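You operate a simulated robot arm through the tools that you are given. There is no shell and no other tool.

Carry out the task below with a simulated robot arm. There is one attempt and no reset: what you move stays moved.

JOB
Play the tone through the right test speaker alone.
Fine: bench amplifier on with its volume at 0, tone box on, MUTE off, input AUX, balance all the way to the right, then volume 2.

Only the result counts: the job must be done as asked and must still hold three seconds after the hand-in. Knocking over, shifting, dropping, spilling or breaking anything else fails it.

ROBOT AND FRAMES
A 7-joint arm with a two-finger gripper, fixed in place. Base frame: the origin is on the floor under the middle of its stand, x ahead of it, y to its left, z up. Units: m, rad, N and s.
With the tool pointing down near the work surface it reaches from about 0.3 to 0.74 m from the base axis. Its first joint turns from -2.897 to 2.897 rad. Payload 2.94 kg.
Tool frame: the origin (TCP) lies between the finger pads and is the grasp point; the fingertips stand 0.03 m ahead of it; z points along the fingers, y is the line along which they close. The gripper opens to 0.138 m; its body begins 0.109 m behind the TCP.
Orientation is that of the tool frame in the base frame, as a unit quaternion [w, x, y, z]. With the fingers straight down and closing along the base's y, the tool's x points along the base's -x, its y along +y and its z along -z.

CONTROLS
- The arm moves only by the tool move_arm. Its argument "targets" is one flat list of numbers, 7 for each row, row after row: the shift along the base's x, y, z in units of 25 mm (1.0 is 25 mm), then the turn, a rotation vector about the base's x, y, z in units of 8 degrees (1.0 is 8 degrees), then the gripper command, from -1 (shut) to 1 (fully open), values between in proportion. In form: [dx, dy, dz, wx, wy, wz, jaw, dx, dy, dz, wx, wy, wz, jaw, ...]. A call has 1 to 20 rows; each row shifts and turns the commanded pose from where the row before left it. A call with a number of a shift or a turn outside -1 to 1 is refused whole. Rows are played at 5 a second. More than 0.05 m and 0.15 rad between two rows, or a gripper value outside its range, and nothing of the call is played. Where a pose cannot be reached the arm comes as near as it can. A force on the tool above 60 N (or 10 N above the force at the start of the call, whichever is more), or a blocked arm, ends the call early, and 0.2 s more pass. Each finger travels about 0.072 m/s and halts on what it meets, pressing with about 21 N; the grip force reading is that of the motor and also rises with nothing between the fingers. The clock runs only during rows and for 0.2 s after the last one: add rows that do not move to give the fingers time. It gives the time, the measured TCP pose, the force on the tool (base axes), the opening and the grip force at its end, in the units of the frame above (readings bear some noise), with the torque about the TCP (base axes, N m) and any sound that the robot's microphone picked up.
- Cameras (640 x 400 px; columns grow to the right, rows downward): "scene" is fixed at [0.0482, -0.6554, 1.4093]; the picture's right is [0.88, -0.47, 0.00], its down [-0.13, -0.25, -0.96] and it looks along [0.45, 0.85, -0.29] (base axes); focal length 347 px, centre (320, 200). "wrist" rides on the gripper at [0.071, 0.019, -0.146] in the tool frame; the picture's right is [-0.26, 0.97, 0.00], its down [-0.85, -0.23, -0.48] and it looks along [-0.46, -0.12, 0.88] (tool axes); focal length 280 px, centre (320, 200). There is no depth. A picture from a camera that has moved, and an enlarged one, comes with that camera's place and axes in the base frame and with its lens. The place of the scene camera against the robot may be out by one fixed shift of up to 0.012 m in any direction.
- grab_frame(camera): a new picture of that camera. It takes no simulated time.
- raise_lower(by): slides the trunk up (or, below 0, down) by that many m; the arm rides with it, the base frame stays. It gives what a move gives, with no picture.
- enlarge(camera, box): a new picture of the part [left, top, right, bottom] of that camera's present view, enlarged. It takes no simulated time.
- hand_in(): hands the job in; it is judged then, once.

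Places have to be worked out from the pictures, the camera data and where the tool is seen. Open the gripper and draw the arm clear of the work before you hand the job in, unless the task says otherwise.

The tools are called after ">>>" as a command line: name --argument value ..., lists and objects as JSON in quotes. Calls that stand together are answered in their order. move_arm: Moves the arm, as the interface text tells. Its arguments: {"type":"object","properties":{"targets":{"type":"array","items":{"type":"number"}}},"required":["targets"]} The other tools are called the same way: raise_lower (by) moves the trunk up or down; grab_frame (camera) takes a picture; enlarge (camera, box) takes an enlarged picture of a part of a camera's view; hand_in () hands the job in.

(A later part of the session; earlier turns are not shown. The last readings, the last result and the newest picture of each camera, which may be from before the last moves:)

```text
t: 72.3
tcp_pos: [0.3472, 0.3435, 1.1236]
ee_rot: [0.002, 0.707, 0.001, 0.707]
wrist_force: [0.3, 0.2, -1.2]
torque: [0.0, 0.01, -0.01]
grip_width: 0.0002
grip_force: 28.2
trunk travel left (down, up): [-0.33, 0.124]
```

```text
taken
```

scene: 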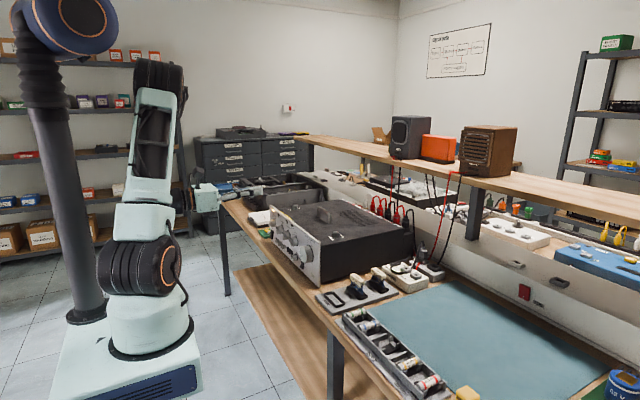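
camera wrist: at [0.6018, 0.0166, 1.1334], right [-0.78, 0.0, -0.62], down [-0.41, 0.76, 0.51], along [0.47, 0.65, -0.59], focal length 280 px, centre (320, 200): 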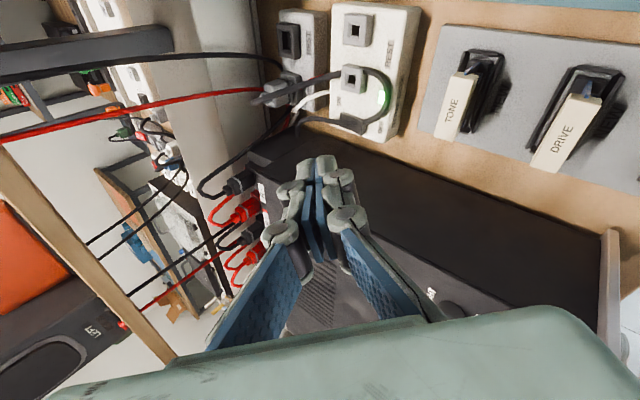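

Level with roll −180° at [0.347, 0.344, 1.124], in front of the bench edge. I lower the trunk by 0.22 to bring the tool to panel height.

>>> raise_lower --by -0.22

>>> grab_frame --camera "wrist"

>>> enlarge --camera "wrist" --box '[230, 40, 470, 220]'

>>> enlarge --camera "scene" --box '[250, 180, 350, 300]'

```text
t: 74.6
tcp_pos: [0.3455, 0.3436, 0.904]
ee_rot: [0.001, 0.707, -0.001, 0.707]
wrist_force: [-0.5, 0.2, 0.1]
torque: [0.06, -0.02, 0.02]
grip_width: 0.0
grip_force: 28.4
trunk travel left (down, up): [-0.11, 0.344]
```

```text
taken
camera wrist: at [0.2019, 0.3257, 0.9757], right [0.0, -0.97, -0.26], down [-0.48, 0.23, -0.85], along [0.88, 0.12, -0.46], focal length 280 px, centre (320, 200)
```

wrist: 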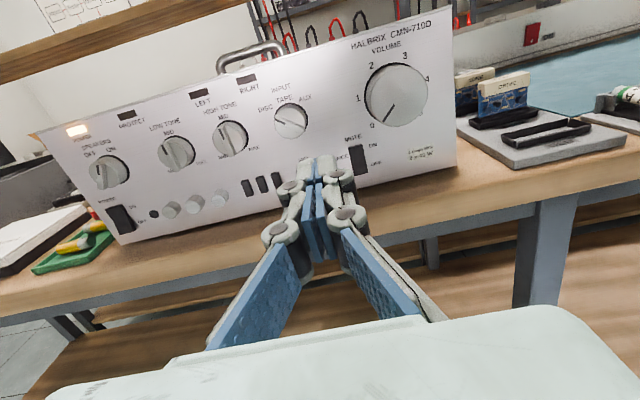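

```text
2.22 times, centred on (350, 130) of wrist
camera zoom: at [0.2019, 0.3257, 0.9757], right [0.0, -0.97, -0.26], down [-0.48, 0.23, -0.85], along [0.88, 0.12, -0.46], focal length 623 px, centre (253, 356)
```

zoom: 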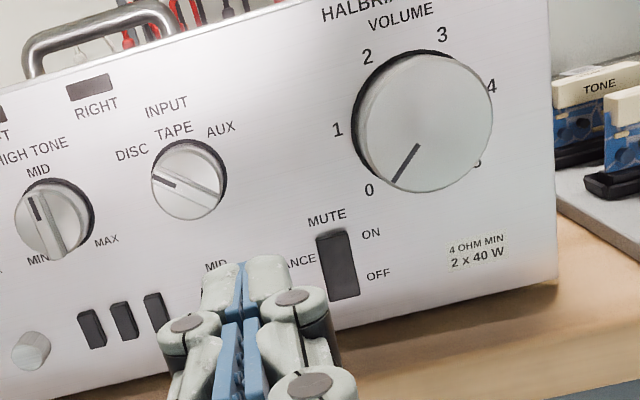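

```text
3.33 times, centred on (300, 240) of scene
camera zoom: at [0.0482, -0.6554, 1.4093], right [0.88, -0.47, 0.0], down [-0.13, -0.25, -0.96], along [0.45, 0.85, -0.29], focal length 1156 px, centre (387, 67)
```

zoom: 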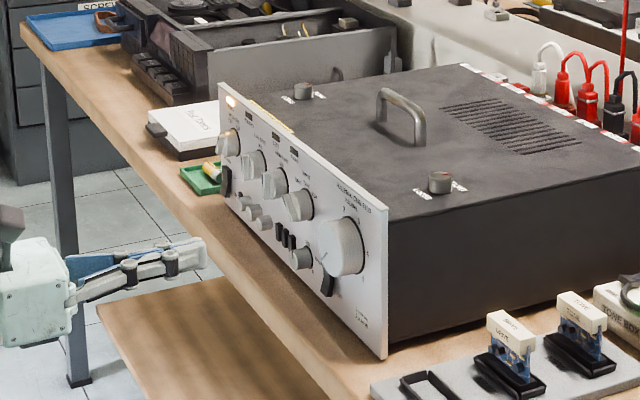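

Volume is still 0 and the amp hasn't moved. The MUTE rocker is centred at y≈0.312, z≈0.858; its OFF end is the lower half. I line up at y 0.312, z 0.843 and approach.

>>> move_arm --targets '[0, -0.63, -0.8, 0, 0, 0, -1, 0, -0.63, -0.8, 0, 0, 0, -1, 0.6, 0, -0.84, 0, 0, 0, -1, 1, 0, 0, 0, 0, 0, -1, 1, 0, 0, 0, 0, 0, -1, 1, 0, 0, 0, 0, 0, -1, 0.3, 0, 0, 0, 0, 0, -1, 0, 0, 0, 0, 0, 0, -1]'

>>> enlarge --camera "wrist" --box '[240, 40, 440, 220]'

>>> enlarge --camera "scene" --box '[260, 210, 350, 290]'

```text
t: 76.4
tcp_pos: [0.4443, 0.3113, 0.8435]
ee_rot: [0.001, 0.707, -0.001, 0.707]
wrist_force: [0.5, -0.1, 0.5]
torque: [0.0, 0.01, 0.0]
grip_width: 0.0001
grip_force: 29.1
trunk travel left (down, up): [-0.11, 0.344]
```

```text
2.22 times, centred on (340, 130) of wrist
camera zoom: at [0.3004, 0.2932, 0.9142], right [0.0, -0.97, -0.26], down [-0.48, 0.23, -0.85], along [0.88, 0.12, -0.46], focal length 623 px, centre (276, 356)
```

zoom: 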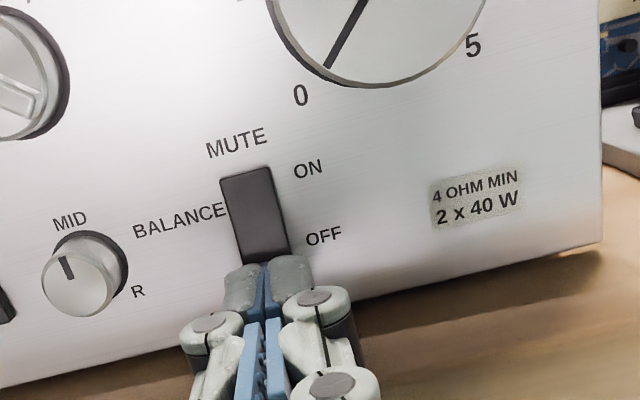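

```text
5.00 times, centred on (305, 250) of scene
camera zoom: at [0.0482, -0.6554, 1.4093], right [0.88, -0.47, 0.0], down [-0.13, -0.25, -0.96], along [0.45, 0.85, -0.29], focal length 1734 px, centre (395, -50)
```

zoom: 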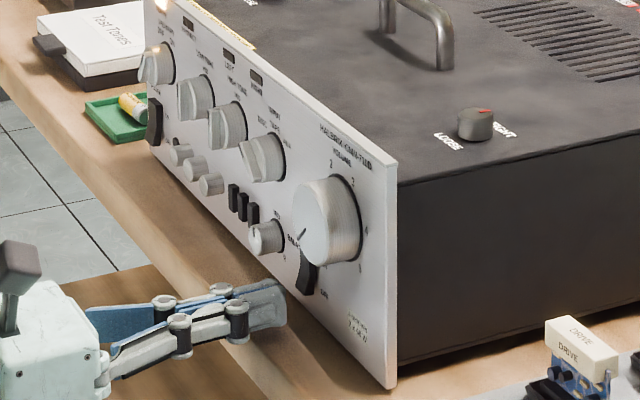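

The rocker spans z≈0.848–0.877, so I raise 4.5 mm to put the tip on its lower half and move to just short of contact.

>>> move_arm --targets '[0, 0.02, 0.18, 0, 0, 0, -1, 0.2, 0, 0, 0, 0, 0, -1, 0.2, 0, 0, 0, 0, 0, -1, 0.1, 0, 0, 0, 0, 0, -1]'

>>> move_arm --targets '[0.1, 0, 0, 0, 0, 0, -1, 0.06, 0, 0, 0, 0, 0, -1]'

>>> enlarge --camera "wrist" --box '[240, 40, 440, 220]'

```text
t: 77.4
tcp_pos: [0.4573, 0.3135, 0.8467]
ee_rot: [0.001, 0.707, 0.0, 0.707]
wrist_force: [0.4, -0.1, -0.5]
torque: [-0.01, -0.03, 0.0]
grip_width: 0.0
grip_force: 28.4
trunk travel left (down, up): [-0.11, 0.344]
```

```text
t: 78.0
tcp_pos: [0.4599, 0.3125, 0.8476]
ee_rot: [0.002, 0.708, 0.001, 0.706]
wrist_force: [-4.7, -0.8, -1.9]
torque: [-0.03, 0.0, -0.01]
grip_width: 0.0058
grip_force: 27.8
trunk travel left (down, up): [-0.11, 0.344]
```

```text
2.22 times, centred on (340, 130) of wrist
camera zoom: at [0.3159, 0.2944, 0.9189], right [0.0, -0.97, -0.26], down [-0.48, 0.23, -0.85], along [0.88, 0.12, -0.46], focal length 623 px, centre (276, 356)
```

zoom: 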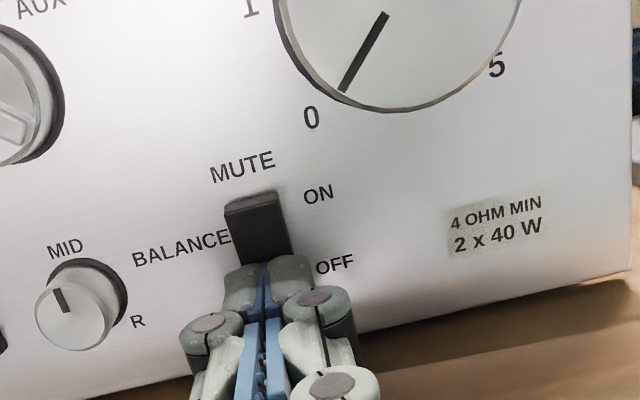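

The rocker's upper end has popped out: MUTE has gone to OFF. I back off and verify.

>>> move_arm --targets '[0.03, 0, 0, 0, 0, 0, -1, -0.5, 0, 0, 0, 0, 0, -1, -0.9, 0, 0, 0, 0, 0, -1, -0.9, 0, 0.3, 0, 0, 0, -1, -0.9, 0, 0.4, 0, 0, 0, -1, 0, 0, 0, 0, 0, 0, -1]'

>>> enlarge --camera "wrist" --box '[200, 40, 440, 220]'

>>> enlarge --camera "scene" --box '[260, 210, 350, 290]'

```text
t: 79.4
tcp_pos: [0.3795, 0.316, 0.8665]
ee_rot: [0.001, 0.707, 0.0, 0.707]
wrist_force: [-0.2, 0.2, -0.4]
torque: [0.0, -0.01, -0.01]
grip_width: 0.0
grip_force: 27.9
trunk travel left (down, up): [-0.11, 0.344]
```

```text
2.22 times, centred on (320, 130) of wrist
camera zoom: at [0.2352, 0.2966, 0.938], right [0.0, -0.97, -0.26], down [-0.47, 0.23, -0.85], along [0.88, 0.12, -0.46], focal length 623 px, centre (320, 356)
```

zoom: 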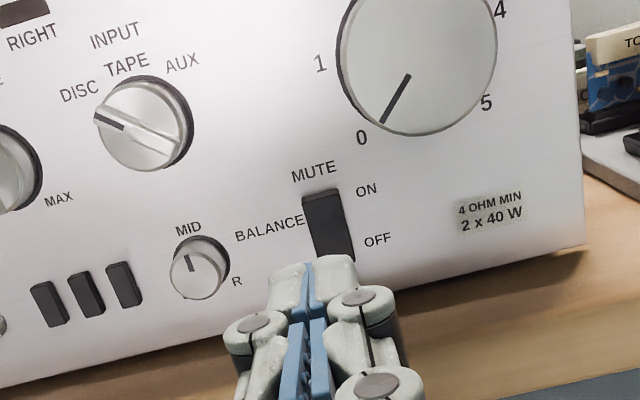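

```text
5.00 times, centred on (305, 250) of scene
camera zoom: at [0.0482, -0.6554, 1.4093], right [0.88, -0.47, 0.0], down [-0.13, -0.25, -0.96], along [0.45, 0.85, -0.29], focal length 1734 px, centre (395, -50)
```

zoom: 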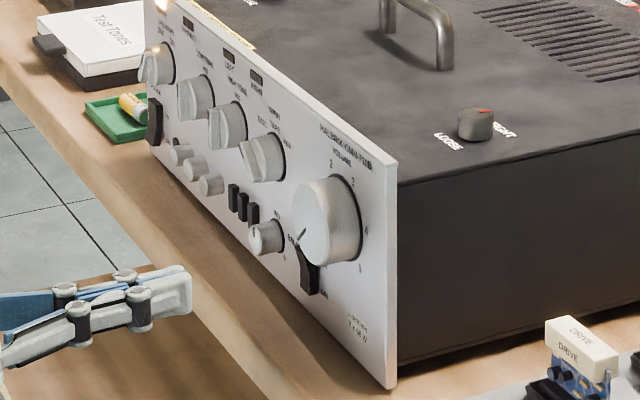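

MUTE is OFF now. Next INPUT (y≈0.370, z≈0.918, ~32 mm across). I move in front of it with the jaw opened to ~48 mm and check alignment.

>>> move_arm --targets '[0, 0.72, 0.67, 0, 0, 0, -0.3, 0, 0.72, 0.67, 0, 0, 0, -0.3, 0, 0.72, 0.68, 0, 0, 0, -0.3, 0.6, 0, 0, 0, 0, 0, -0.3, 0.6, 0, 0, 0, 0, 0, -0.3, 0, 0, 0, 0, 0, 0, -0.3]'

>>> grab_frame --camera "wrist"

>>> enlarge --camera "wrist" --box '[230, 40, 410, 200]'

>>> enlarge --camera "scene" --box '[250, 200, 340, 280]'

```text
t: 80.8
tcp_pos: [0.4134, 0.3668, 0.916]
ee_rot: [0.001, 0.707, 0.0, 0.707]
wrist_force: [-0.5, -0.2, 0.2]
torque: [-0.02, 0.01, 0.02]
grip_width: 0.0485
grip_force: 0.0
trunk travel left (down, up): [-0.11, 0.344]
```

```text
taken
camera wrist: at [0.2678, 0.3491, 0.9869], right [0.0, -0.97, -0.26], down [-0.48, 0.23, -0.85], along [0.88, 0.12, -0.46], focal length 280 px, centre (320, 200)
```

wrist: 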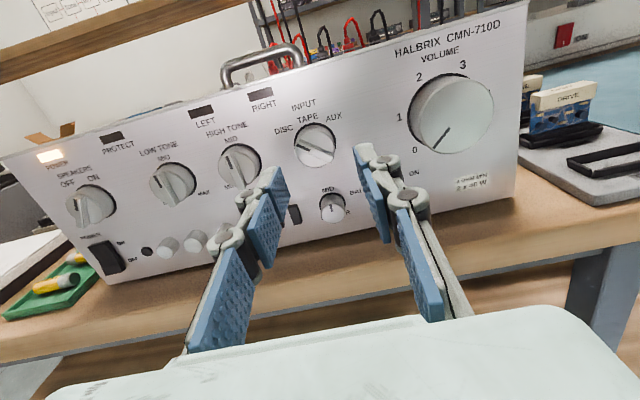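

```text
2.50 times, centred on (320, 120) of wrist
camera zoom: at [0.2678, 0.3491, 0.9869], right [0.0, -0.97, -0.26], down [-0.48, 0.23, -0.85], along [0.88, 0.12, -0.46], focal length 701 px, centre (320, 400)
```

zoom: 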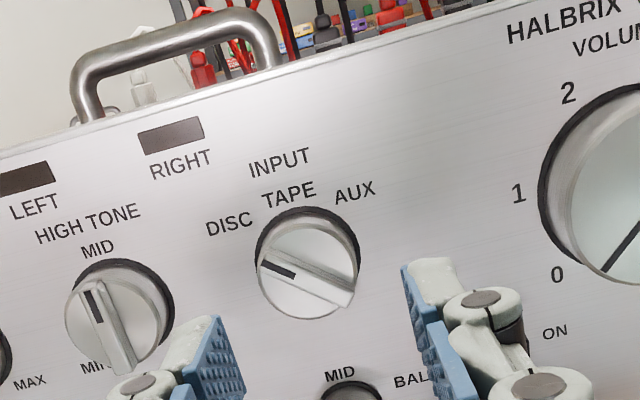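

```text
5.00 times, centred on (295, 240) of scene
camera zoom: at [0.0482, -0.6554, 1.4093], right [0.88, -0.47, 0.0], down [-0.13, -0.25, -0.96], along [0.45, 0.85, -0.29], focal length 1734 px, centre (445, 0)
```

zoom: 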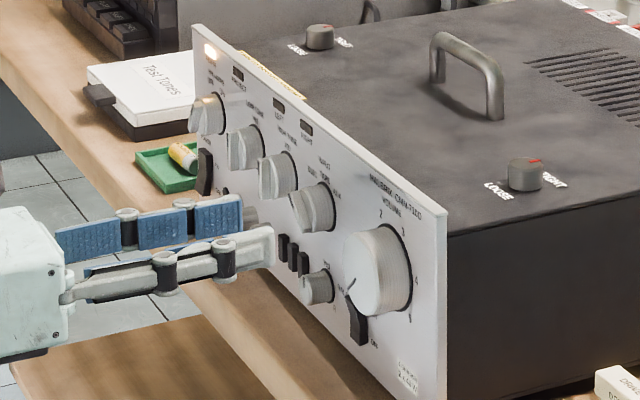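

INPUT knob centre ≈ y 0.370, z 0.918. I advance so the tips overlap the knob by ~12 mm, keeping ~16 mm from HIGH TONE.

>>> move_arm --targets '[0.5, 0.13, 0.08, 0, 0, 0, -0.3, 0.5, 0, 0, 0, 0, 0, -0.3, 0.5, 0, 0, 0, 0, 0, -0.3, 0.36, 0, 0, 0, 0, 0, -0.3, 0, 0, 0, 0, 0, 0, -0.3]'

>>> enlarge --camera "wrist" --box '[230, 60, 410, 220]'

>>> enlarge --camera "scene" --box '[250, 200, 340, 280]'

```text
t: 82.0
tcp_pos: [0.4573, 0.3698, 0.9176]
ee_rot: [0.003, 0.707, 0.0, 0.707]
wrist_force: [0.8, -0.4, 0.1]
torque: [-0.02, -0.02, 0.0]
grip_width: 0.0481
grip_force: 0.0
trunk travel left (down, up): [-0.11, 0.344]
```

```text
2.50 times, centred on (320, 140) of wrist
camera zoom: at [0.3131, 0.3519, 0.9887], right [0.0, -0.97, -0.26], down [-0.48, 0.23, -0.85], along [0.88, 0.12, -0.46], focal length 701 px, centre (320, 350)
```

zoom: 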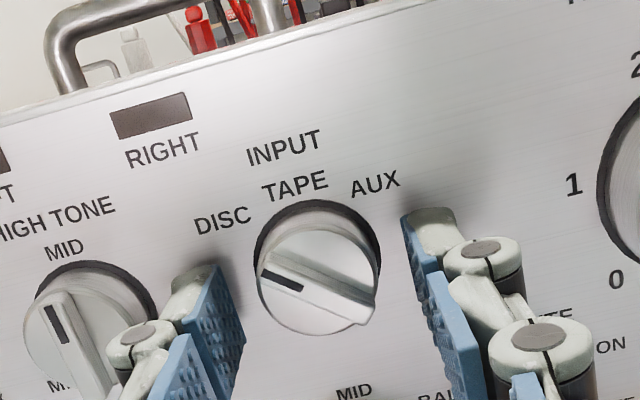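

```text
5.00 times, centred on (295, 240) of scene
camera zoom: at [0.0482, -0.6554, 1.4093], right [0.88, -0.47, 0.0], down [-0.13, -0.25, -0.96], along [0.45, 0.85, -0.29], focal length 1734 px, centre (445, 0)
```

zoom: 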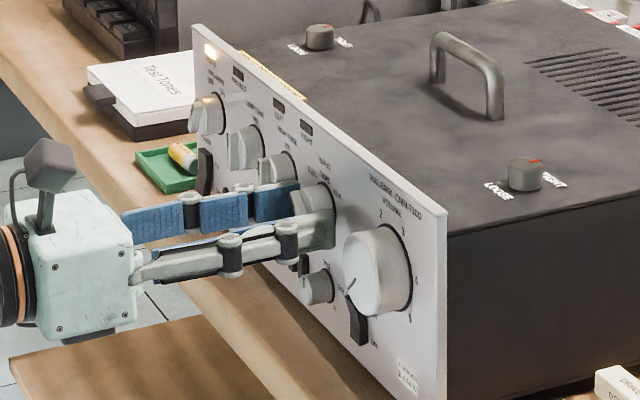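

Aligned. I close on the INPUT knob.

>>> move_arm --targets '[0, 0, 0, 0, 0, 0, -1, 0, 0, 0, 0, 0, 0, -1, 0, 0, 0, 0, 0, 0, -1, 0, 0, 0, 0, 0, 0, -1]'

>>> enlarge --camera "wrist" --box '[230, 60, 410, 220]'

```text
t: 83.0
tcp_pos: [0.4578, 0.3704, 0.9172]
ee_rot: [0.001, 0.707, 0.0, 0.707]
wrist_force: [1.4, 2.0, -1.1]
torque: [0.04, 0.08, 0.04]
grip_width: 0.0312
grip_force: 45.4
trunk travel left (down, up): [-0.11, 0.344]
```

```text
2.50 times, centred on (320, 140) of wrist
camera zoom: at [0.3131, 0.352, 0.9887], right [0.0, -0.97, -0.26], down [-0.48, 0.23, -0.85], along [0.88, 0.12, -0.46], focal length 701 px, centre (320, 350)
```

zoom: 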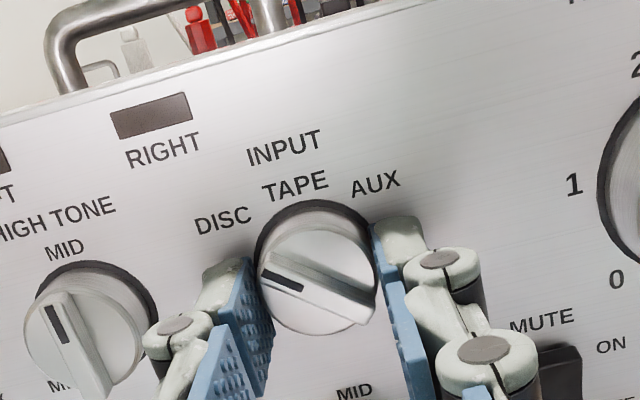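

Gripped at 31 mm. I turn clockwise 48° first and look.

>>> move_arm --targets '[0, 0, 0, 1, 0, 0, -1, 0, 0, 0, 1, 0, 0, -1, 0, 0, 0, 1, 0, 0, -1, 0, 0, 0, 1, 0, 0, -1, 0, 0, 0, 1, 0, 0, -1, 0, 0, 0, 1, 0, 0, -1, 0, 0, 0, 0, 0, 0, -1]'

>>> enlarge --camera "wrist" --box '[230, 60, 410, 220]'

```text
t: 84.6
tcp_pos: [0.4578, 0.3716, 0.919]
ee_rot: [-0.288, 0.647, -0.288, 0.645]
wrist_force: [6.4, 15.7, 5.6]
torque: [0.03, -0.32, 0.26]
grip_width: 0.031
grip_force: 45.1
trunk travel left (down, up): [-0.11, 0.344]
```

```text
2.50 times, centred on (320, 140) of wrist
camera zoom: at [0.3132, 0.3067, 0.9519], right [0.0, -0.45, -0.89], down [-0.48, 0.78, -0.4], along [0.88, 0.43, -0.22], focal length 701 px, centre (320, 350)
```

zoom: 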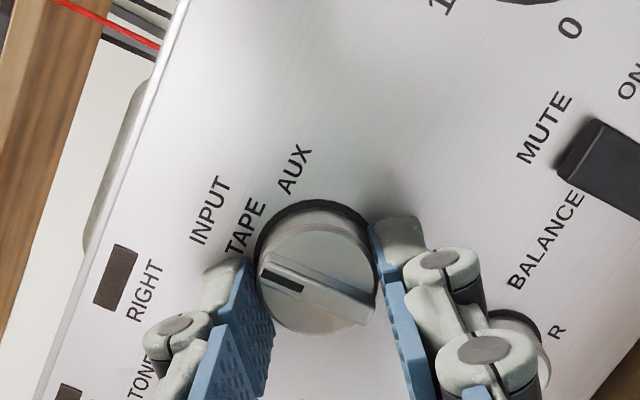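

Now at about TAPE. I relieve the side load by ~1.5 mm and turn a further 48° to AUX.

>>> move_arm --targets '[0, 0.06, 0.02, 0, 0, 0, -1, 0, 0, 0, 1, 0, 0, -1, 0, 0, 0, 1, 0, 0, -1, 0, 0, 0, 1, 0, 0, -1, 0, 0, 0, 1, 0, 0, -1, 0, 0, 0, 1, 0, 0, -1, 0, 0, 0, 1, 0, 0, -1, 0, 0, 0, 0, 0, 0, -1]'

>>> enlarge --camera "wrist" --box '[230, 60, 410, 220]'

```text
t: 86.4
tcp_pos: [0.4581, 0.3727, 0.9199]
ee_rot: [0.527, -0.473, 0.525, -0.472]
wrist_force: [4.6, 16.0, 16.8]
torque: [-0.01, -0.3, -0.58]
grip_width: 0.0313
grip_force: 44.9
trunk travel left (down, up): [-0.11, 0.344]
```

```text
2.50 times, centred on (320, 140) of wrist
camera zoom: at [0.3133, 0.304, 0.8936], right [0.0, 0.36, -0.93], down [-0.48, 0.82, 0.32], along [0.88, 0.45, 0.17], focal length 701 px, centre (320, 350)
```

zoom: 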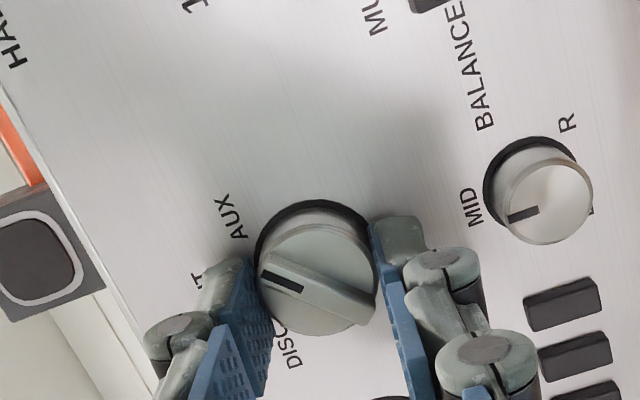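

The pointer is at AUX. I release, back off and check from the upright view.

>>> move_arm --targets '[0, 0, 0, 0, 0, 0, -0.3, 0, 0, 0, 0, 0, 0, -0.3, -0.8, 0, 0, 0, 0, 0, -0.3, -0.8, 0, 0, 0, 0, 0, -0.3, -0.4, 0, 0, -1, 0, 0, -0.3, 0, 0, 0, -1, 0, 0, -0.3, 0, 0, 0, -1, 0, 0, -0.3, 0, 0, 0, -1, 0, 0, -0.3, 0, 0, 0, -1, 0, 0, -0.3, 0, 0, 0, -1, 0, 0, -0.3, 0, 0, 0, -1, 0, 0, -0.3, 0, 0, 0, -1, 0, 0, -0.3, 0, 0, 0, -1, 0, 0, -0.3, 0, 0, 0, -1, 0, 0, -0.3, 0, 0, 0, -1, 0, 0, -0.3, 0, 0, 0, -1, 0, 0, -0.3, 0, 0, 0, 0, 0, 0, -0.3]'

>>> enlarge --camera "wrist" --box '[230, 60, 410, 220]'

>>> enlarge --camera "scene" --box '[250, 200, 340, 280]'

```text
t: 90.0
tcp_pos: [0.4073, 0.3714, 0.9185]
ee_rot: [0.002, 0.707, 0.001, 0.707]
wrist_force: [0.2, -0.1, -0.1]
torque: [0.0, -0.01, -0.03]
grip_width: 0.0484
grip_force: 0.0
trunk travel left (down, up): [-0.11, 0.344]
```

```text
2.50 times, centred on (320, 140) of wrist
camera zoom: at [0.2631, 0.3535, 0.99], right [0.0, -0.97, -0.26], down [-0.48, 0.23, -0.85], along [0.88, 0.12, -0.46], focal length 701 px, centre (320, 350)
```

zoom: 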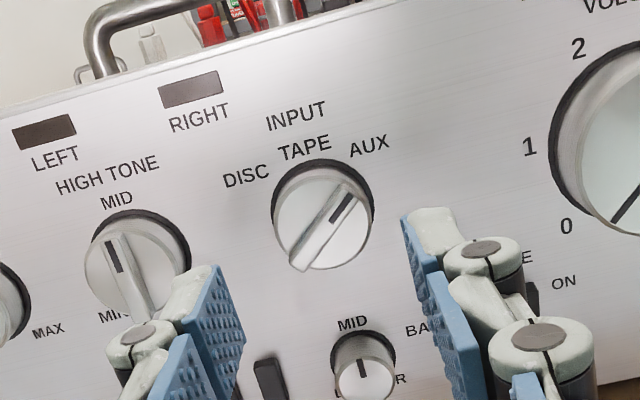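

```text
5.00 times, centred on (295, 240) of scene
camera zoom: at [0.0482, -0.6554, 1.4093], right [0.88, -0.47, 0.0], down [-0.13, -0.25, -0.96], along [0.45, 0.85, -0.29], focal length 1734 px, centre (445, 0)
```

zoom: 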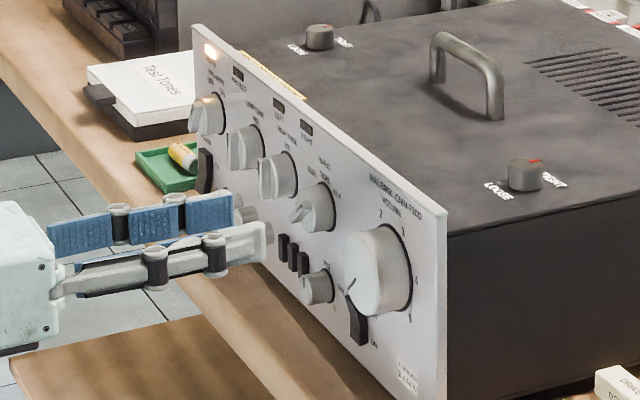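

INPUT is on AUX (pointer ≈+49°, mirror of DISC). Next BALANCE (y≈0.3705, z≈0.858, ~22 mm). I roll to about −132° so the fingers avoid the push-buttons, and line up with a 34 mm opening.

>>> move_arm --targets '[-0.3, 0, -0.8, 1, 0, 0, -0.5, 0, 0, -0.8, 1, 0, 0, -0.5, 0, -0.03, -0.8, 1, 0, 0, -0.5, 0, 0, 0, 1, 0, 0, -0.5, 0, 0, 0, 1, 0, 0, -0.5, 0, 0, 0, 1, 0, 0, -0.5, 0, 0, 0, 0, 0, 0, -0.5]'

>>> grab_frame --camera "wrist"

>>> enlarge --camera "wrist" --box '[230, 60, 410, 220]'

```text
t: 91.6
tcp_pos: [0.3997, 0.3709, 0.8588]
ee_rot: [-0.286, 0.647, -0.289, 0.646]
wrist_force: [0.2, 0.3, -0.7]
torque: [0.01, -0.02, 0.01]
grip_width: 0.0346
grip_force: 0.0
trunk travel left (down, up): [-0.11, 0.344]
```

```text
taken
camera wrist: at [0.2554, 0.3057, 0.8925], right [0.0, -0.45, -0.89], down [-0.48, 0.79, -0.4], along [0.88, 0.42, -0.22], focal length 280 px, centre (320, 200)
```

wrist: 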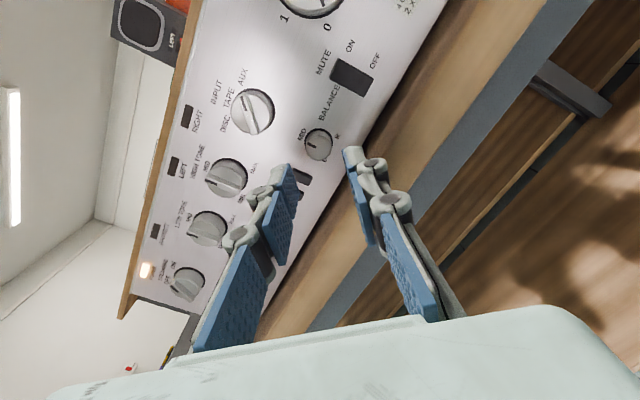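

```text
2.50 times, centred on (320, 140) of wrist
camera zoom: at [0.2554, 0.3057, 0.8925], right [0.0, -0.45, -0.89], down [-0.48, 0.79, -0.4], along [0.88, 0.42, -0.22], focal length 701 px, centre (320, 350)
```

zoom: 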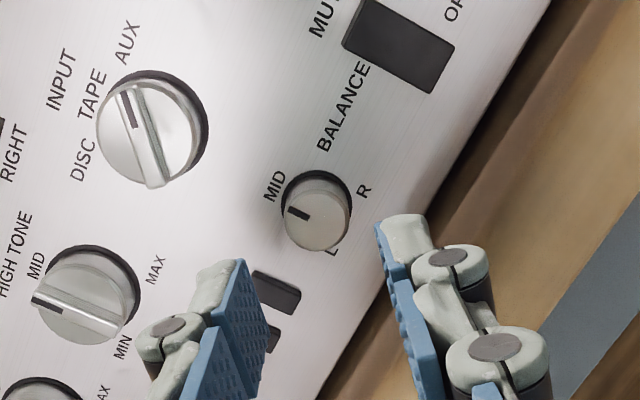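

Balance centre confirmed at y≈0.370, z≈0.859. I advance to x≈0.459.

>>> move_arm --targets '[0.8, -0.03, 0, 0, 0, 0, -0.5, 0.8, 0, 0, 0, 0, 0, -0.5, 0.4, 0, 0, 0, 0, 0, -0.5, 0.38, 0, 0, 0, 0, 0, -0.5, 0, 0, 0, 0, 0, 0, -0.5]'

>>> enlarge --camera "wrist" --box '[230, 60, 410, 220]'

>>> enlarge --camera "scene" --box '[260, 210, 350, 290]'

```text
t: 92.8
tcp_pos: [0.4596, 0.3705, 0.8583]
ee_rot: [-0.287, 0.647, -0.286, 0.646]
wrist_force: [-0.1, -0.2, 0.5]
torque: [-0.03, 0.01, -0.02]
grip_width: 0.0344
grip_force: 0.1
trunk travel left (down, up): [-0.11, 0.344]
```

```text
2.50 times, centred on (320, 140) of wrist
camera zoom: at [0.3158, 0.3058, 0.8923], right [0.0, -0.45, -0.89], down [-0.48, 0.78, -0.4], along [0.88, 0.42, -0.22], focal length 701 px, centre (320, 350)
```

zoom: 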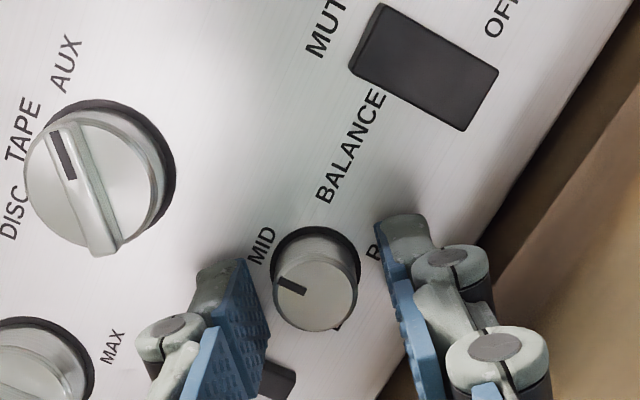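

```text
5.00 times, centred on (305, 250) of scene
camera zoom: at [0.0482, -0.6554, 1.4093], right [0.88, -0.47, 0.0], down [-0.13, -0.25, -0.96], along [0.45, 0.85, -0.29], focal length 1734 px, centre (395, -50)
```

zoom: 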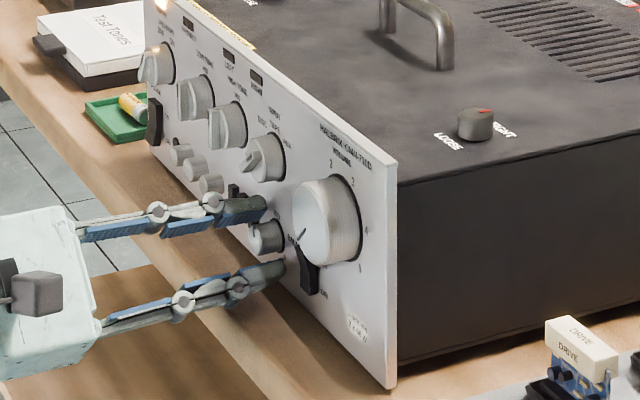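

Straddling properly. I close on the BALANCE knob.

>>> move_arm --targets '[0, 0, 0, 0, 0, 0, -1, 0, 0, 0, 0, 0, 0, -1, 0, 0, 0, 0, 0, 0, -1]'

>>> enlarge --camera "wrist" --box '[230, 60, 410, 220]'

```text
t: 93.6
tcp_pos: [0.4605, 0.3709, 0.8591]
ee_rot: [-0.287, 0.647, -0.287, 0.646]
wrist_force: [5.5, 6.0, 5.4]
torque: [-0.03, -0.07, 0.22]
grip_width: 0.0215
grip_force: 44.5
trunk travel left (down, up): [-0.11, 0.344]
```

```text
2.50 times, centred on (320, 140) of wrist
camera zoom: at [0.3158, 0.3062, 0.8927], right [0.0, -0.45, -0.89], down [-0.48, 0.78, -0.4], along [0.88, 0.42, -0.22], focal length 701 px, centre (320, 350)
```

zoom: 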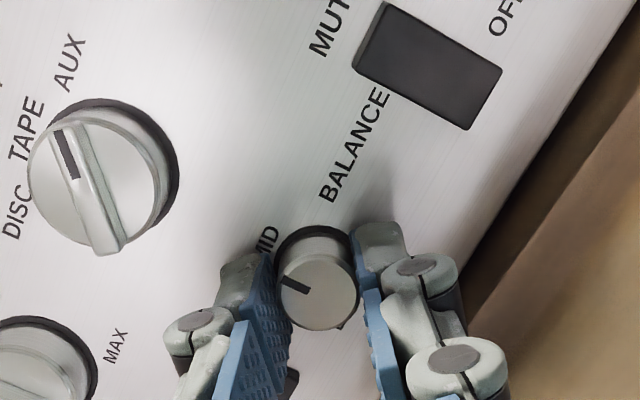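

Gripped (21.5 mm). I turn clockwise 40° and check loads.

>>> move_arm --targets '[0, 0.03, 0.02, 1, 0, 0, -1, 0, 0, 0, 1, 0, 0, -1, 0, 0, 0, 1, 0, 0, -1, 0, 0, 0, 1, 0, 0, -1, 0, 0, 0, 1, 0, 0, -1, 0, 0, 0, 0, 0, 0, -1]'

>>> enlarge --camera "wrist" --box '[230, 60, 410, 220]'

```text
t: 95.0
tcp_pos: [0.4601, 0.3723, 0.8601]
ee_rot: [-0.491, 0.508, -0.491, 0.509]
wrist_force: [17.8, 10.7, 12.7]
torque: [0.0, -0.34, -0.38]
grip_width: 0.0212
grip_force: 44.7
trunk travel left (down, up): [-0.11, 0.344]
```

```text
2.50 times, centred on (320, 140) of wrist
camera zoom: at [0.3158, 0.3004, 0.8433], right [0.0, 0.23, -0.97], down [-0.48, 0.86, 0.2], along [0.88, 0.46, 0.11], focal length 701 px, centre (320, 350)
```

zoom: 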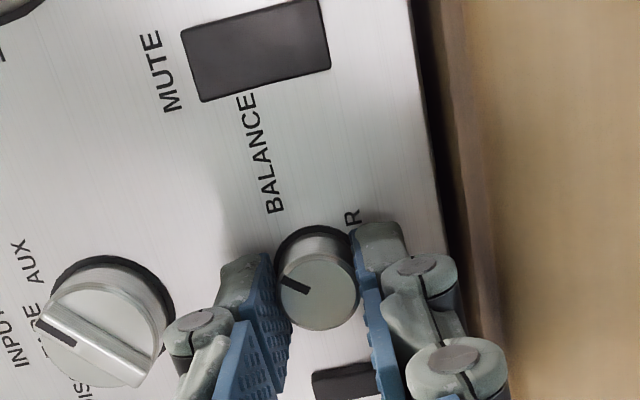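

Turning well. I relieve the loads by ~1 mm and continue another 48°.

>>> move_arm --targets '[0.04, 0.04, 0.05, 0, 0, 0, -1, 0, 0, 0, 1, 0, 0, -1, 0, 0, 0, 1, 0, 0, -1, 0, 0, 0, 1, 0, 0, -1, 0, 0, 0, 1, 0, 0, -1, 0, 0, 0, 1, 0, 0, -1, 0, 0, 0, 1, 0, 0, -1, 0, 0, 0, 0, 0, 0, -1]'

>>> grab_frame --camera "wrist"

>>> enlarge --camera "wrist" --box '[230, 60, 410, 220]'

```text
t: 96.8
tcp_pos: [0.4614, 0.3711, 0.8605]
ee_rot: [0.655, -0.266, 0.656, -0.264]
wrist_force: [-6.4, -7.2, 7.6]
torque: [-0.01, 0.46, -0.89]
grip_width: 0.0213
grip_force: 45.4
trunk travel left (down, up): [-0.11, 0.344]
```

```text
taken
camera wrist: at [0.3157, 0.3359, 0.797], right [0.0, 0.88, -0.48], down [-0.48, 0.42, 0.77], along [0.88, 0.23, 0.42], focal length 280 px, centre (320, 200)
```

wrist: 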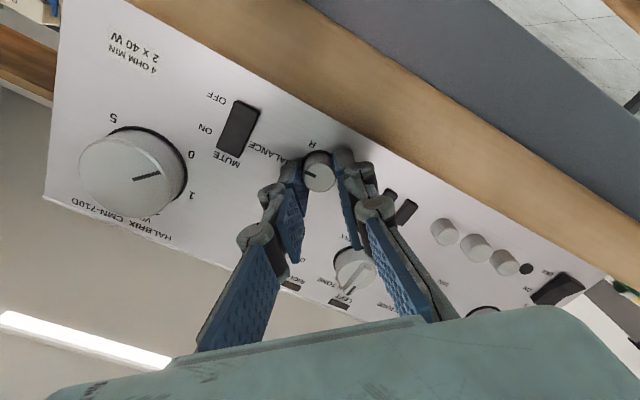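

```text
2.50 times, centred on (320, 140) of wrist
camera zoom: at [0.3157, 0.3359, 0.797], right [0.0, 0.88, -0.48], down [-0.48, 0.42, 0.77], along [0.88, 0.23, 0.42], focal length 701 px, centre (320, 350)
```

zoom: 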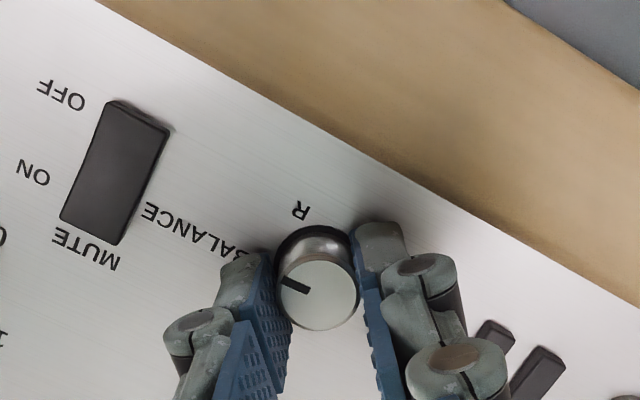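

BALANCE has turned ~88°. I release with a small opening (to stay clear of the push-buttons), back out, roll back −88° and regrip for the rest.

>>> move_arm --targets '[0, 0, 0, 0, 0, 0, -0.6, 0, 0, 0, 0, 0, 0, -0.6, -0.4, 0, 0, 0, 0, 0, -0.6, -0.6, 0, 0, 0, 0, 0, -0.6, -0.6, 0, 0, 0, 0, 0, -0.5, 0, 0, 0, -1, 0, 0, -0.5, 0, 0, 0, -1, 0, 0, -0.5, 0, 0, 0, -1, 0, 0, -0.5, 0, 0, 0, -1, 0, 0, -0.5, 0, 0, 0, -1, 0, 0, -0.5, 0, 0, 0, -1, 0, 0, -0.5, 0, 0, 0, -1, 0, 0, -0.5, 0, 0, 0, -1, 0, 0, -0.5, 0, 0, 0, -1, 0, 0, -0.5, 0, 0, 0, -1, 0, 0, -0.5, 0, 0, 0, -1, 0, 0, -0.5, 0, 0, 0, 0, 0, 0, -0.5]'

>>> enlarge --camera "wrist" --box '[230, 60, 410, 220]'

```text
t: 100.4
tcp_pos: [0.4222, 0.3717, 0.8605]
ee_rot: [-0.286, 0.647, -0.287, 0.646]
wrist_force: [-0.3, 0.1, -0.2]
torque: [0.03, -0.04, -0.01]
grip_width: 0.0348
grip_force: 0.0
trunk travel left (down, up): [-0.11, 0.344]
```

```text
2.50 times, centred on (320, 140) of wrist
camera zoom: at [0.2765, 0.3071, 0.8945], right [0.0, -0.45, -0.89], down [-0.48, 0.78, -0.4], along [0.88, 0.42, -0.22], focal length 701 px, centre (320, 350)
```

zoom: 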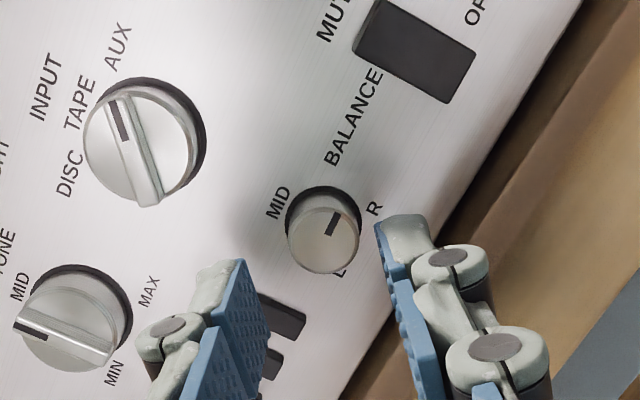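

The pointer is now at about +88°. I advance again, regrip and turn on to the right-hand end.

>>> move_arm --targets '[0.6, -0.02, 0, 0, 0, 0, -0.5, 0.5, 0, 0, 0, 0, 0, -0.5, 0.42, 0, 0, 0, 0, 0, -0.5, 0, 0, 0, 0, 0, 0, -0.5, 0, 0, 0, 0, 0, 0, -1, 0, 0, 0, 0, 0, 0, -1, 0, 0, 0, 0, 0, 0, -1]'

>>> move_arm --targets '[0, 0, 0, 1, 0, 0, -1, 0, 0, 0, 1, 0, 0, -1, 0, 0, 0, 1, 0, 0, -1, 0, 0, 0, 1, 0, 0, -1, 0, 0, 0, 1, 0, 0, -1, 0, 0, 0, 0, 0, 0, -1]'

>>> enlarge --camera "wrist" --box '[230, 60, 410, 220]'

```text
t: 102.0
tcp_pos: [0.4581, 0.3704, 0.859]
ee_rot: [-0.285, 0.647, -0.288, 0.646]
wrist_force: [1.3, -1.3, -2.1]
torque: [0.05, 0.13, 0.03]
grip_width: 0.0213
grip_force: 45.4
trunk travel left (down, up): [-0.11, 0.344]
```

```text
t: 103.4
tcp_pos: [0.4586, 0.3696, 0.8607]
ee_rot: [-0.49, 0.509, -0.492, 0.509]
wrist_force: [-12.7, -15.5, -6.4]
torque: [-0.02, 0.19, -0.18]
grip_width: 0.0213
grip_force: 44.3
trunk travel left (down, up): [-0.11, 0.344]
```

```text
2.50 times, centred on (320, 140) of wrist
camera zoom: at [0.3138, 0.2994, 0.8441], right [0.0, 0.23, -0.97], down [-0.47, 0.86, 0.2], along [0.88, 0.46, 0.11], focal length 701 px, centre (320, 350)
```

zoom: 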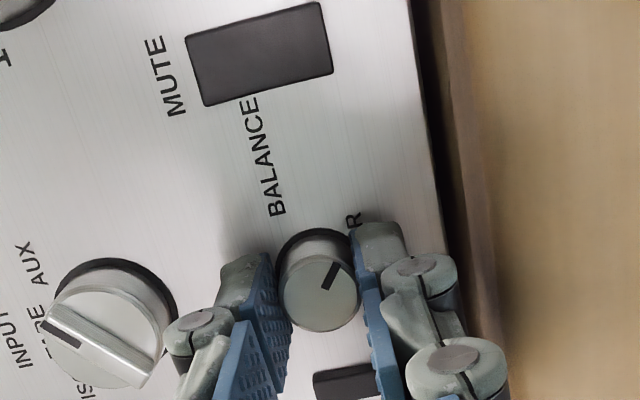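

About +128° now. I relieve and keep turning in small steps until the stop shows as torque.

>>> move_arm --targets '[-0.03, -0.06, -0.02, 0, 0, 0, -1, 0, 0, 0, 0.8, 0, 0, -1, 0, 0, 0, 0, 0, 0, -1]'

>>> move_arm --targets '[0, 0, 0, 0.7, 0, 0, -1, 0, 0, 0, 0.7, 0, 0, -1, 0, 0, 0, 0, 0, 0, -1]'

>>> enlarge --camera "wrist" --box '[230, 60, 410, 220]'

```text
t: 104.2
tcp_pos: [0.4581, 0.3704, 0.8601]
ee_rot: [0.518, -0.481, 0.52, -0.479]
wrist_force: [1.0, -3.4, -5.1]
torque: [0.01, 0.16, -0.97]
grip_width: 0.0213
grip_force: 44.7
trunk travel left (down, up): [-0.11, 0.344]
```

```text
t: 105.0
tcp_pos: [0.4581, 0.3708, 0.8599]
ee_rot: [0.563, -0.429, 0.564, -0.427]
wrist_force: [8.4, 2.2, 1.3]
torque: [-0.38, -0.08, 0.24]
grip_width: 0.0215
grip_force: 44.8
trunk travel left (down, up): [-0.11, 0.344]
```

```text
2.50 times, centred on (320, 140) of wrist
camera zoom: at [0.3139, 0.3079, 0.8231], right [0.0, 0.51, -0.86], down [-0.48, 0.75, 0.45], along [0.88, 0.41, 0.24], focal length 701 px, centre (320, 350)
```

zoom: 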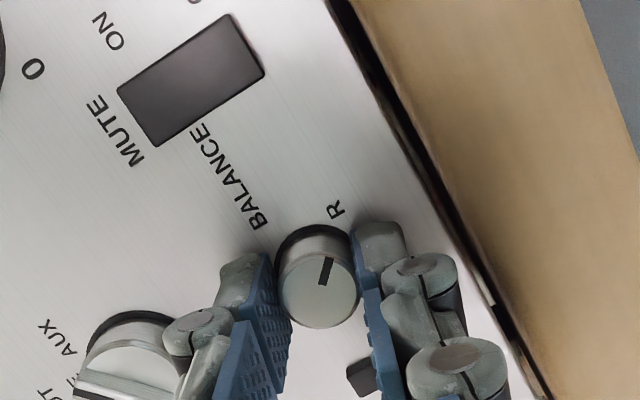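

A −0.38 N·m reaction and the pads slipping on the knob show it is hard against the right-hand stop. I release, back out and return to the upright view to verify.

>>> move_arm --targets '[0, 0, 0, 0, 0, 0, -0.6, 0, 0, 0, 0, 0, 0, -0.5, 0, 0, 0, 0, 0, 0, -0.5, -0.6, 0, 0, 0, 0, 0, -0.5, -0.8, 0, 0, 0, 0, 0, -0.5, -0.8, 0, 0, -1, 0, 0, -0.5, 0, 0, 0.4, -1, 0, 0, -0.5, 0, 0, 0.4, -1, 0, 0, -0.5, 0, 0, 0.4, -1, 0, 0, -0.5, 0, 0, 0.4, -1, 0, 0, -0.5, 0, 0, 0.4, -1, 0, 0, -0.5, 0, 0, 0, -1, 0, 0, -0.5, 0, 0, 0, -1, 0, 0, -0.5, 0, 0, 0, -1, 0, 0, -0.5, 0, 0, 0, -1, 0, 0, -0.5, 0, 0, 0, -1, 0, 0, -0.5, 0, 0, 0, -1, 0, 0, -0.5, 0, 0, 0, -1, 0, 0, -0.5, 0, 0, 0, -0.17, 0, 0, -0.5, 0, 0, 0, 0, 0, 0, -0.5]'

>>> grab_frame --camera "wrist"

>>> enlarge --camera "wrist" --box '[230, 70, 470, 220]'

>>> enlarge --camera "scene" --box '[250, 190, 350, 290]'

```text
t: 109.2
tcp_pos: [0.4035, 0.3694, 0.9104]
ee_rot: [0.001, 0.707, 0.0, 0.707]
wrist_force: [0.2, -0.7, 0.3]
torque: [-0.04, 0.04, -0.01]
grip_width: 0.0344
grip_force: 0.0
trunk travel left (down, up): [-0.11, 0.344]
```

```text
taken
camera wrist: at [0.2584, 0.3518, 0.9816], right [0.0, -0.96, -0.26], down [-0.48, 0.23, -0.85], along [0.88, 0.12, -0.46], focal length 280 px, centre (320, 200)
```

wrist: 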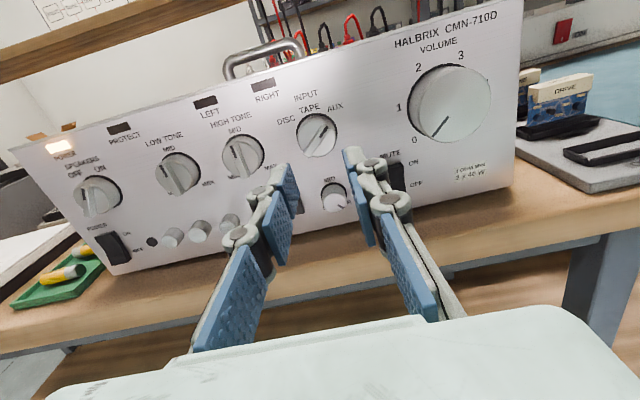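

```text
2.67 times, centred on (350, 145) of wrist
camera zoom: at [0.2584, 0.3518, 0.9816], right [0.0, -0.96, -0.26], down [-0.48, 0.23, -0.85], along [0.88, 0.12, -0.46], focal length 748 px, centre (240, 347)
```

zoom: 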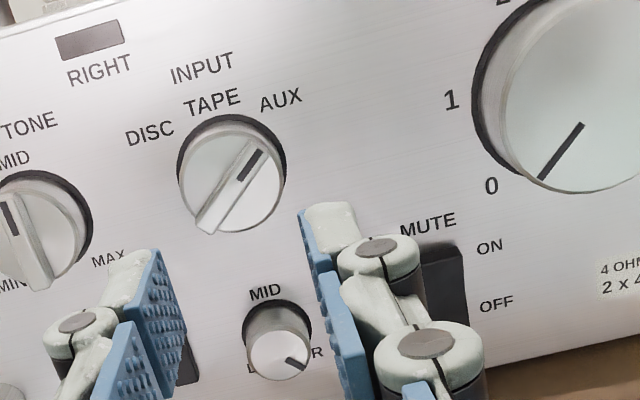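

```text
4.00 times, centred on (300, 240) of scene
camera zoom: at [0.0482, -0.6554, 1.4093], right [0.88, -0.47, 0.0], down [-0.13, -0.25, -0.96], along [0.45, 0.85, -0.29], focal length 1387 px, centre (400, 40)
```

zoom: 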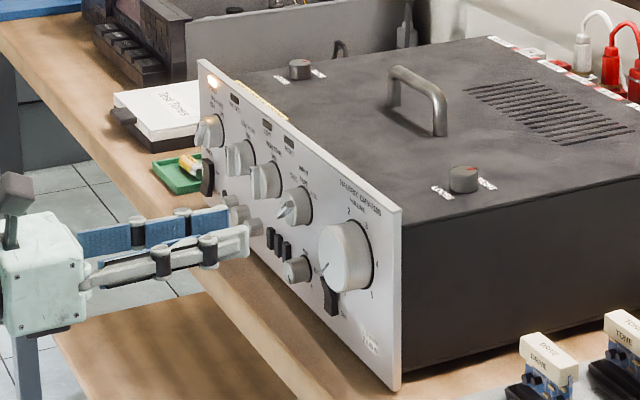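

BALANCE is fully right, INPUT on AUX, MUTE off, POWER on. Now volume 0→2: the scale is 54° per number (0 at −135°, 2 at −27°), so I need +108°. I line up with the volume knob at y 0.265, z 0.918.

>>> move_arm --targets '[0, -0.85, 0.06, 0, 0, 0, 0.05, 0, -0.85, 0.06, 0, 0, 0, 0.05, 0, -0.85, 0.06, 0, 0, 0, 0.05, 0, -0.85, 0.06, 0, 0, 0, 0.05, 0, -0.78, 0.06, 0, 0, 0, 0.05, 0, 0, 0, 0, 0, 0, 0.05]'

>>> move_arm --targets '[0.7, 0, 0, 0, 0, 0, 0.05, 0.7, 0, 0, 0, 0, 0, 0.05, 0.4, 0, 0, 0, 0, 0, 0.05, 0.38, 0, 0, 0, 0, 0, 0.05, 0, 0, 0, 0, 0, 0, 0.05]'

>>> enlarge --camera "wrist" --box '[220, 60, 420, 220]'

>>> enlarge --camera "scene" --box '[260, 210, 350, 290]'

```text
t: 110.6
tcp_pos: [0.4024, 0.2651, 0.9178]
ee_rot: [0.0, 0.707, -0.001, 0.707]
wrist_force: [-0.4, -0.4, 0.0]
torque: [0.04, -0.02, 0.01]
grip_width: 0.0724
grip_force: 0.0
trunk travel left (down, up): [-0.11, 0.344]
```

```text
t: 111.8
tcp_pos: [0.4571, 0.2654, 0.9166]
ee_rot: [0.0, 0.707, -0.001, 0.707]
wrist_force: [0.5, -0.2, -0.3]
torque: [0.01, -0.02, 0.03]
grip_width: 0.0724
grip_force: 0.0
trunk travel left (down, up): [-0.11, 0.344]
```

```text
2.50 times, centred on (320, 140) of wrist
camera zoom: at [0.3135, 0.2468, 0.9881], right [0.0, -0.96, -0.26], down [-0.48, 0.23, -0.85], along [0.88, 0.12, -0.46], focal length 701 px, centre (320, 350)
```

zoom: 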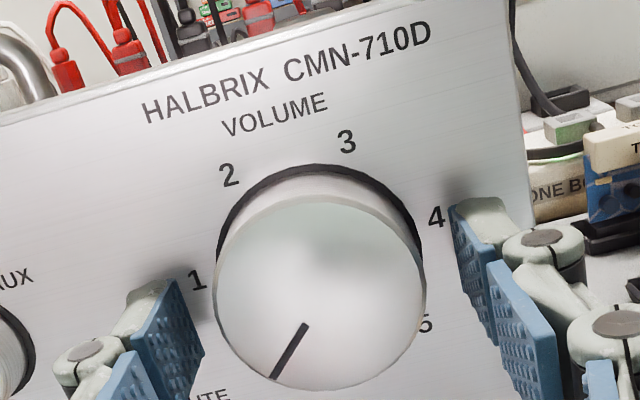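

```text
5.00 times, centred on (305, 250) of scene
camera zoom: at [0.0482, -0.6554, 1.4093], right [0.88, -0.47, 0.0], down [-0.13, -0.25, -0.96], along [0.45, 0.85, -0.29], focal length 1734 px, centre (395, -50)
```

zoom: 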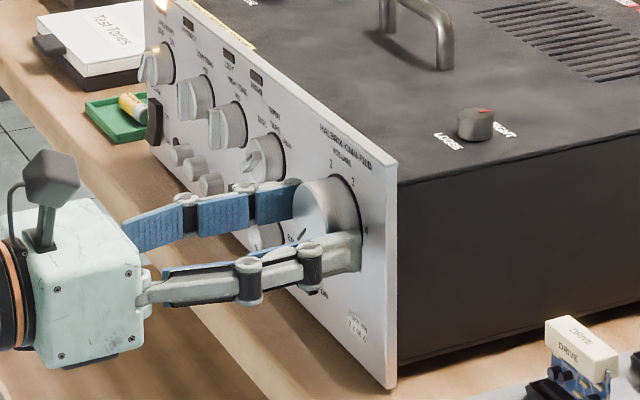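

Aligned around the volume knob. I close and then turn clockwise in two stages.

>>> move_arm --targets '[0, 0, 0, 0, 0, 0, -1, 0, 0, 0, 0, 0, 0, -1, 0, 0, 0, 0, 0, 0, -1]'

>>> move_arm --targets '[0, 0, 0, 1, 0, 0, -1, 0, 0, 0, 1, 0, 0, -1, 0, 0, 0, 1, 0, 0, -1, 0, 0, 0, 1, 0, 0, -1, 0, 0, 0, 1, 0, 0, -1, 0, 0, 0, 1, 0, 0, -1, 0, 0, 0, 0, 0, 0, -1]'

>>> enlarge --camera "wrist" --box '[220, 60, 420, 220]'

```text
t: 112.6
tcp_pos: [0.458, 0.2661, 0.9173]
ee_rot: [0.001, 0.707, -0.002, 0.707]
wrist_force: [0.7, 0.4, -0.9]
torque: [0.0, -0.04, -0.04]
grip_width: 0.0532
grip_force: 45.0
trunk travel left (down, up): [-0.11, 0.344]
```

```text
t: 114.2
tcp_pos: [0.4586, 0.266, 0.918]
ee_rot: [-0.289, 0.646, -0.288, 0.645]
wrist_force: [5.0, 3.7, 2.7]
torque: [0.0, 0.3, 0.19]
grip_width: 0.0532
grip_force: 44.9
trunk travel left (down, up): [-0.11, 0.344]
```

```text
2.50 times, centred on (320, 140) of wrist
camera zoom: at [0.3134, 0.2008, 0.9507], right [0.0, -0.45, -0.89], down [-0.48, 0.79, -0.39], along [0.88, 0.43, -0.21], focal length 701 px, centre (320, 350)
```

zoom: 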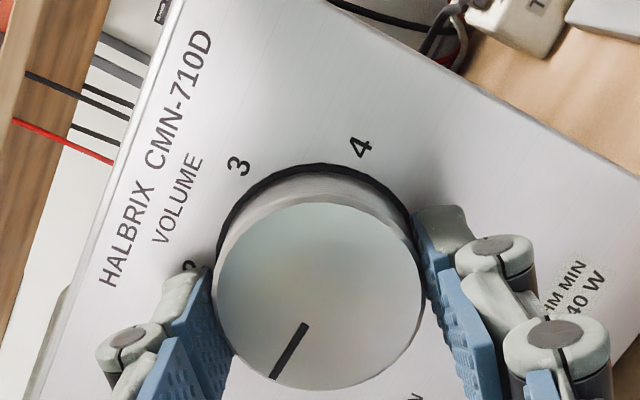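

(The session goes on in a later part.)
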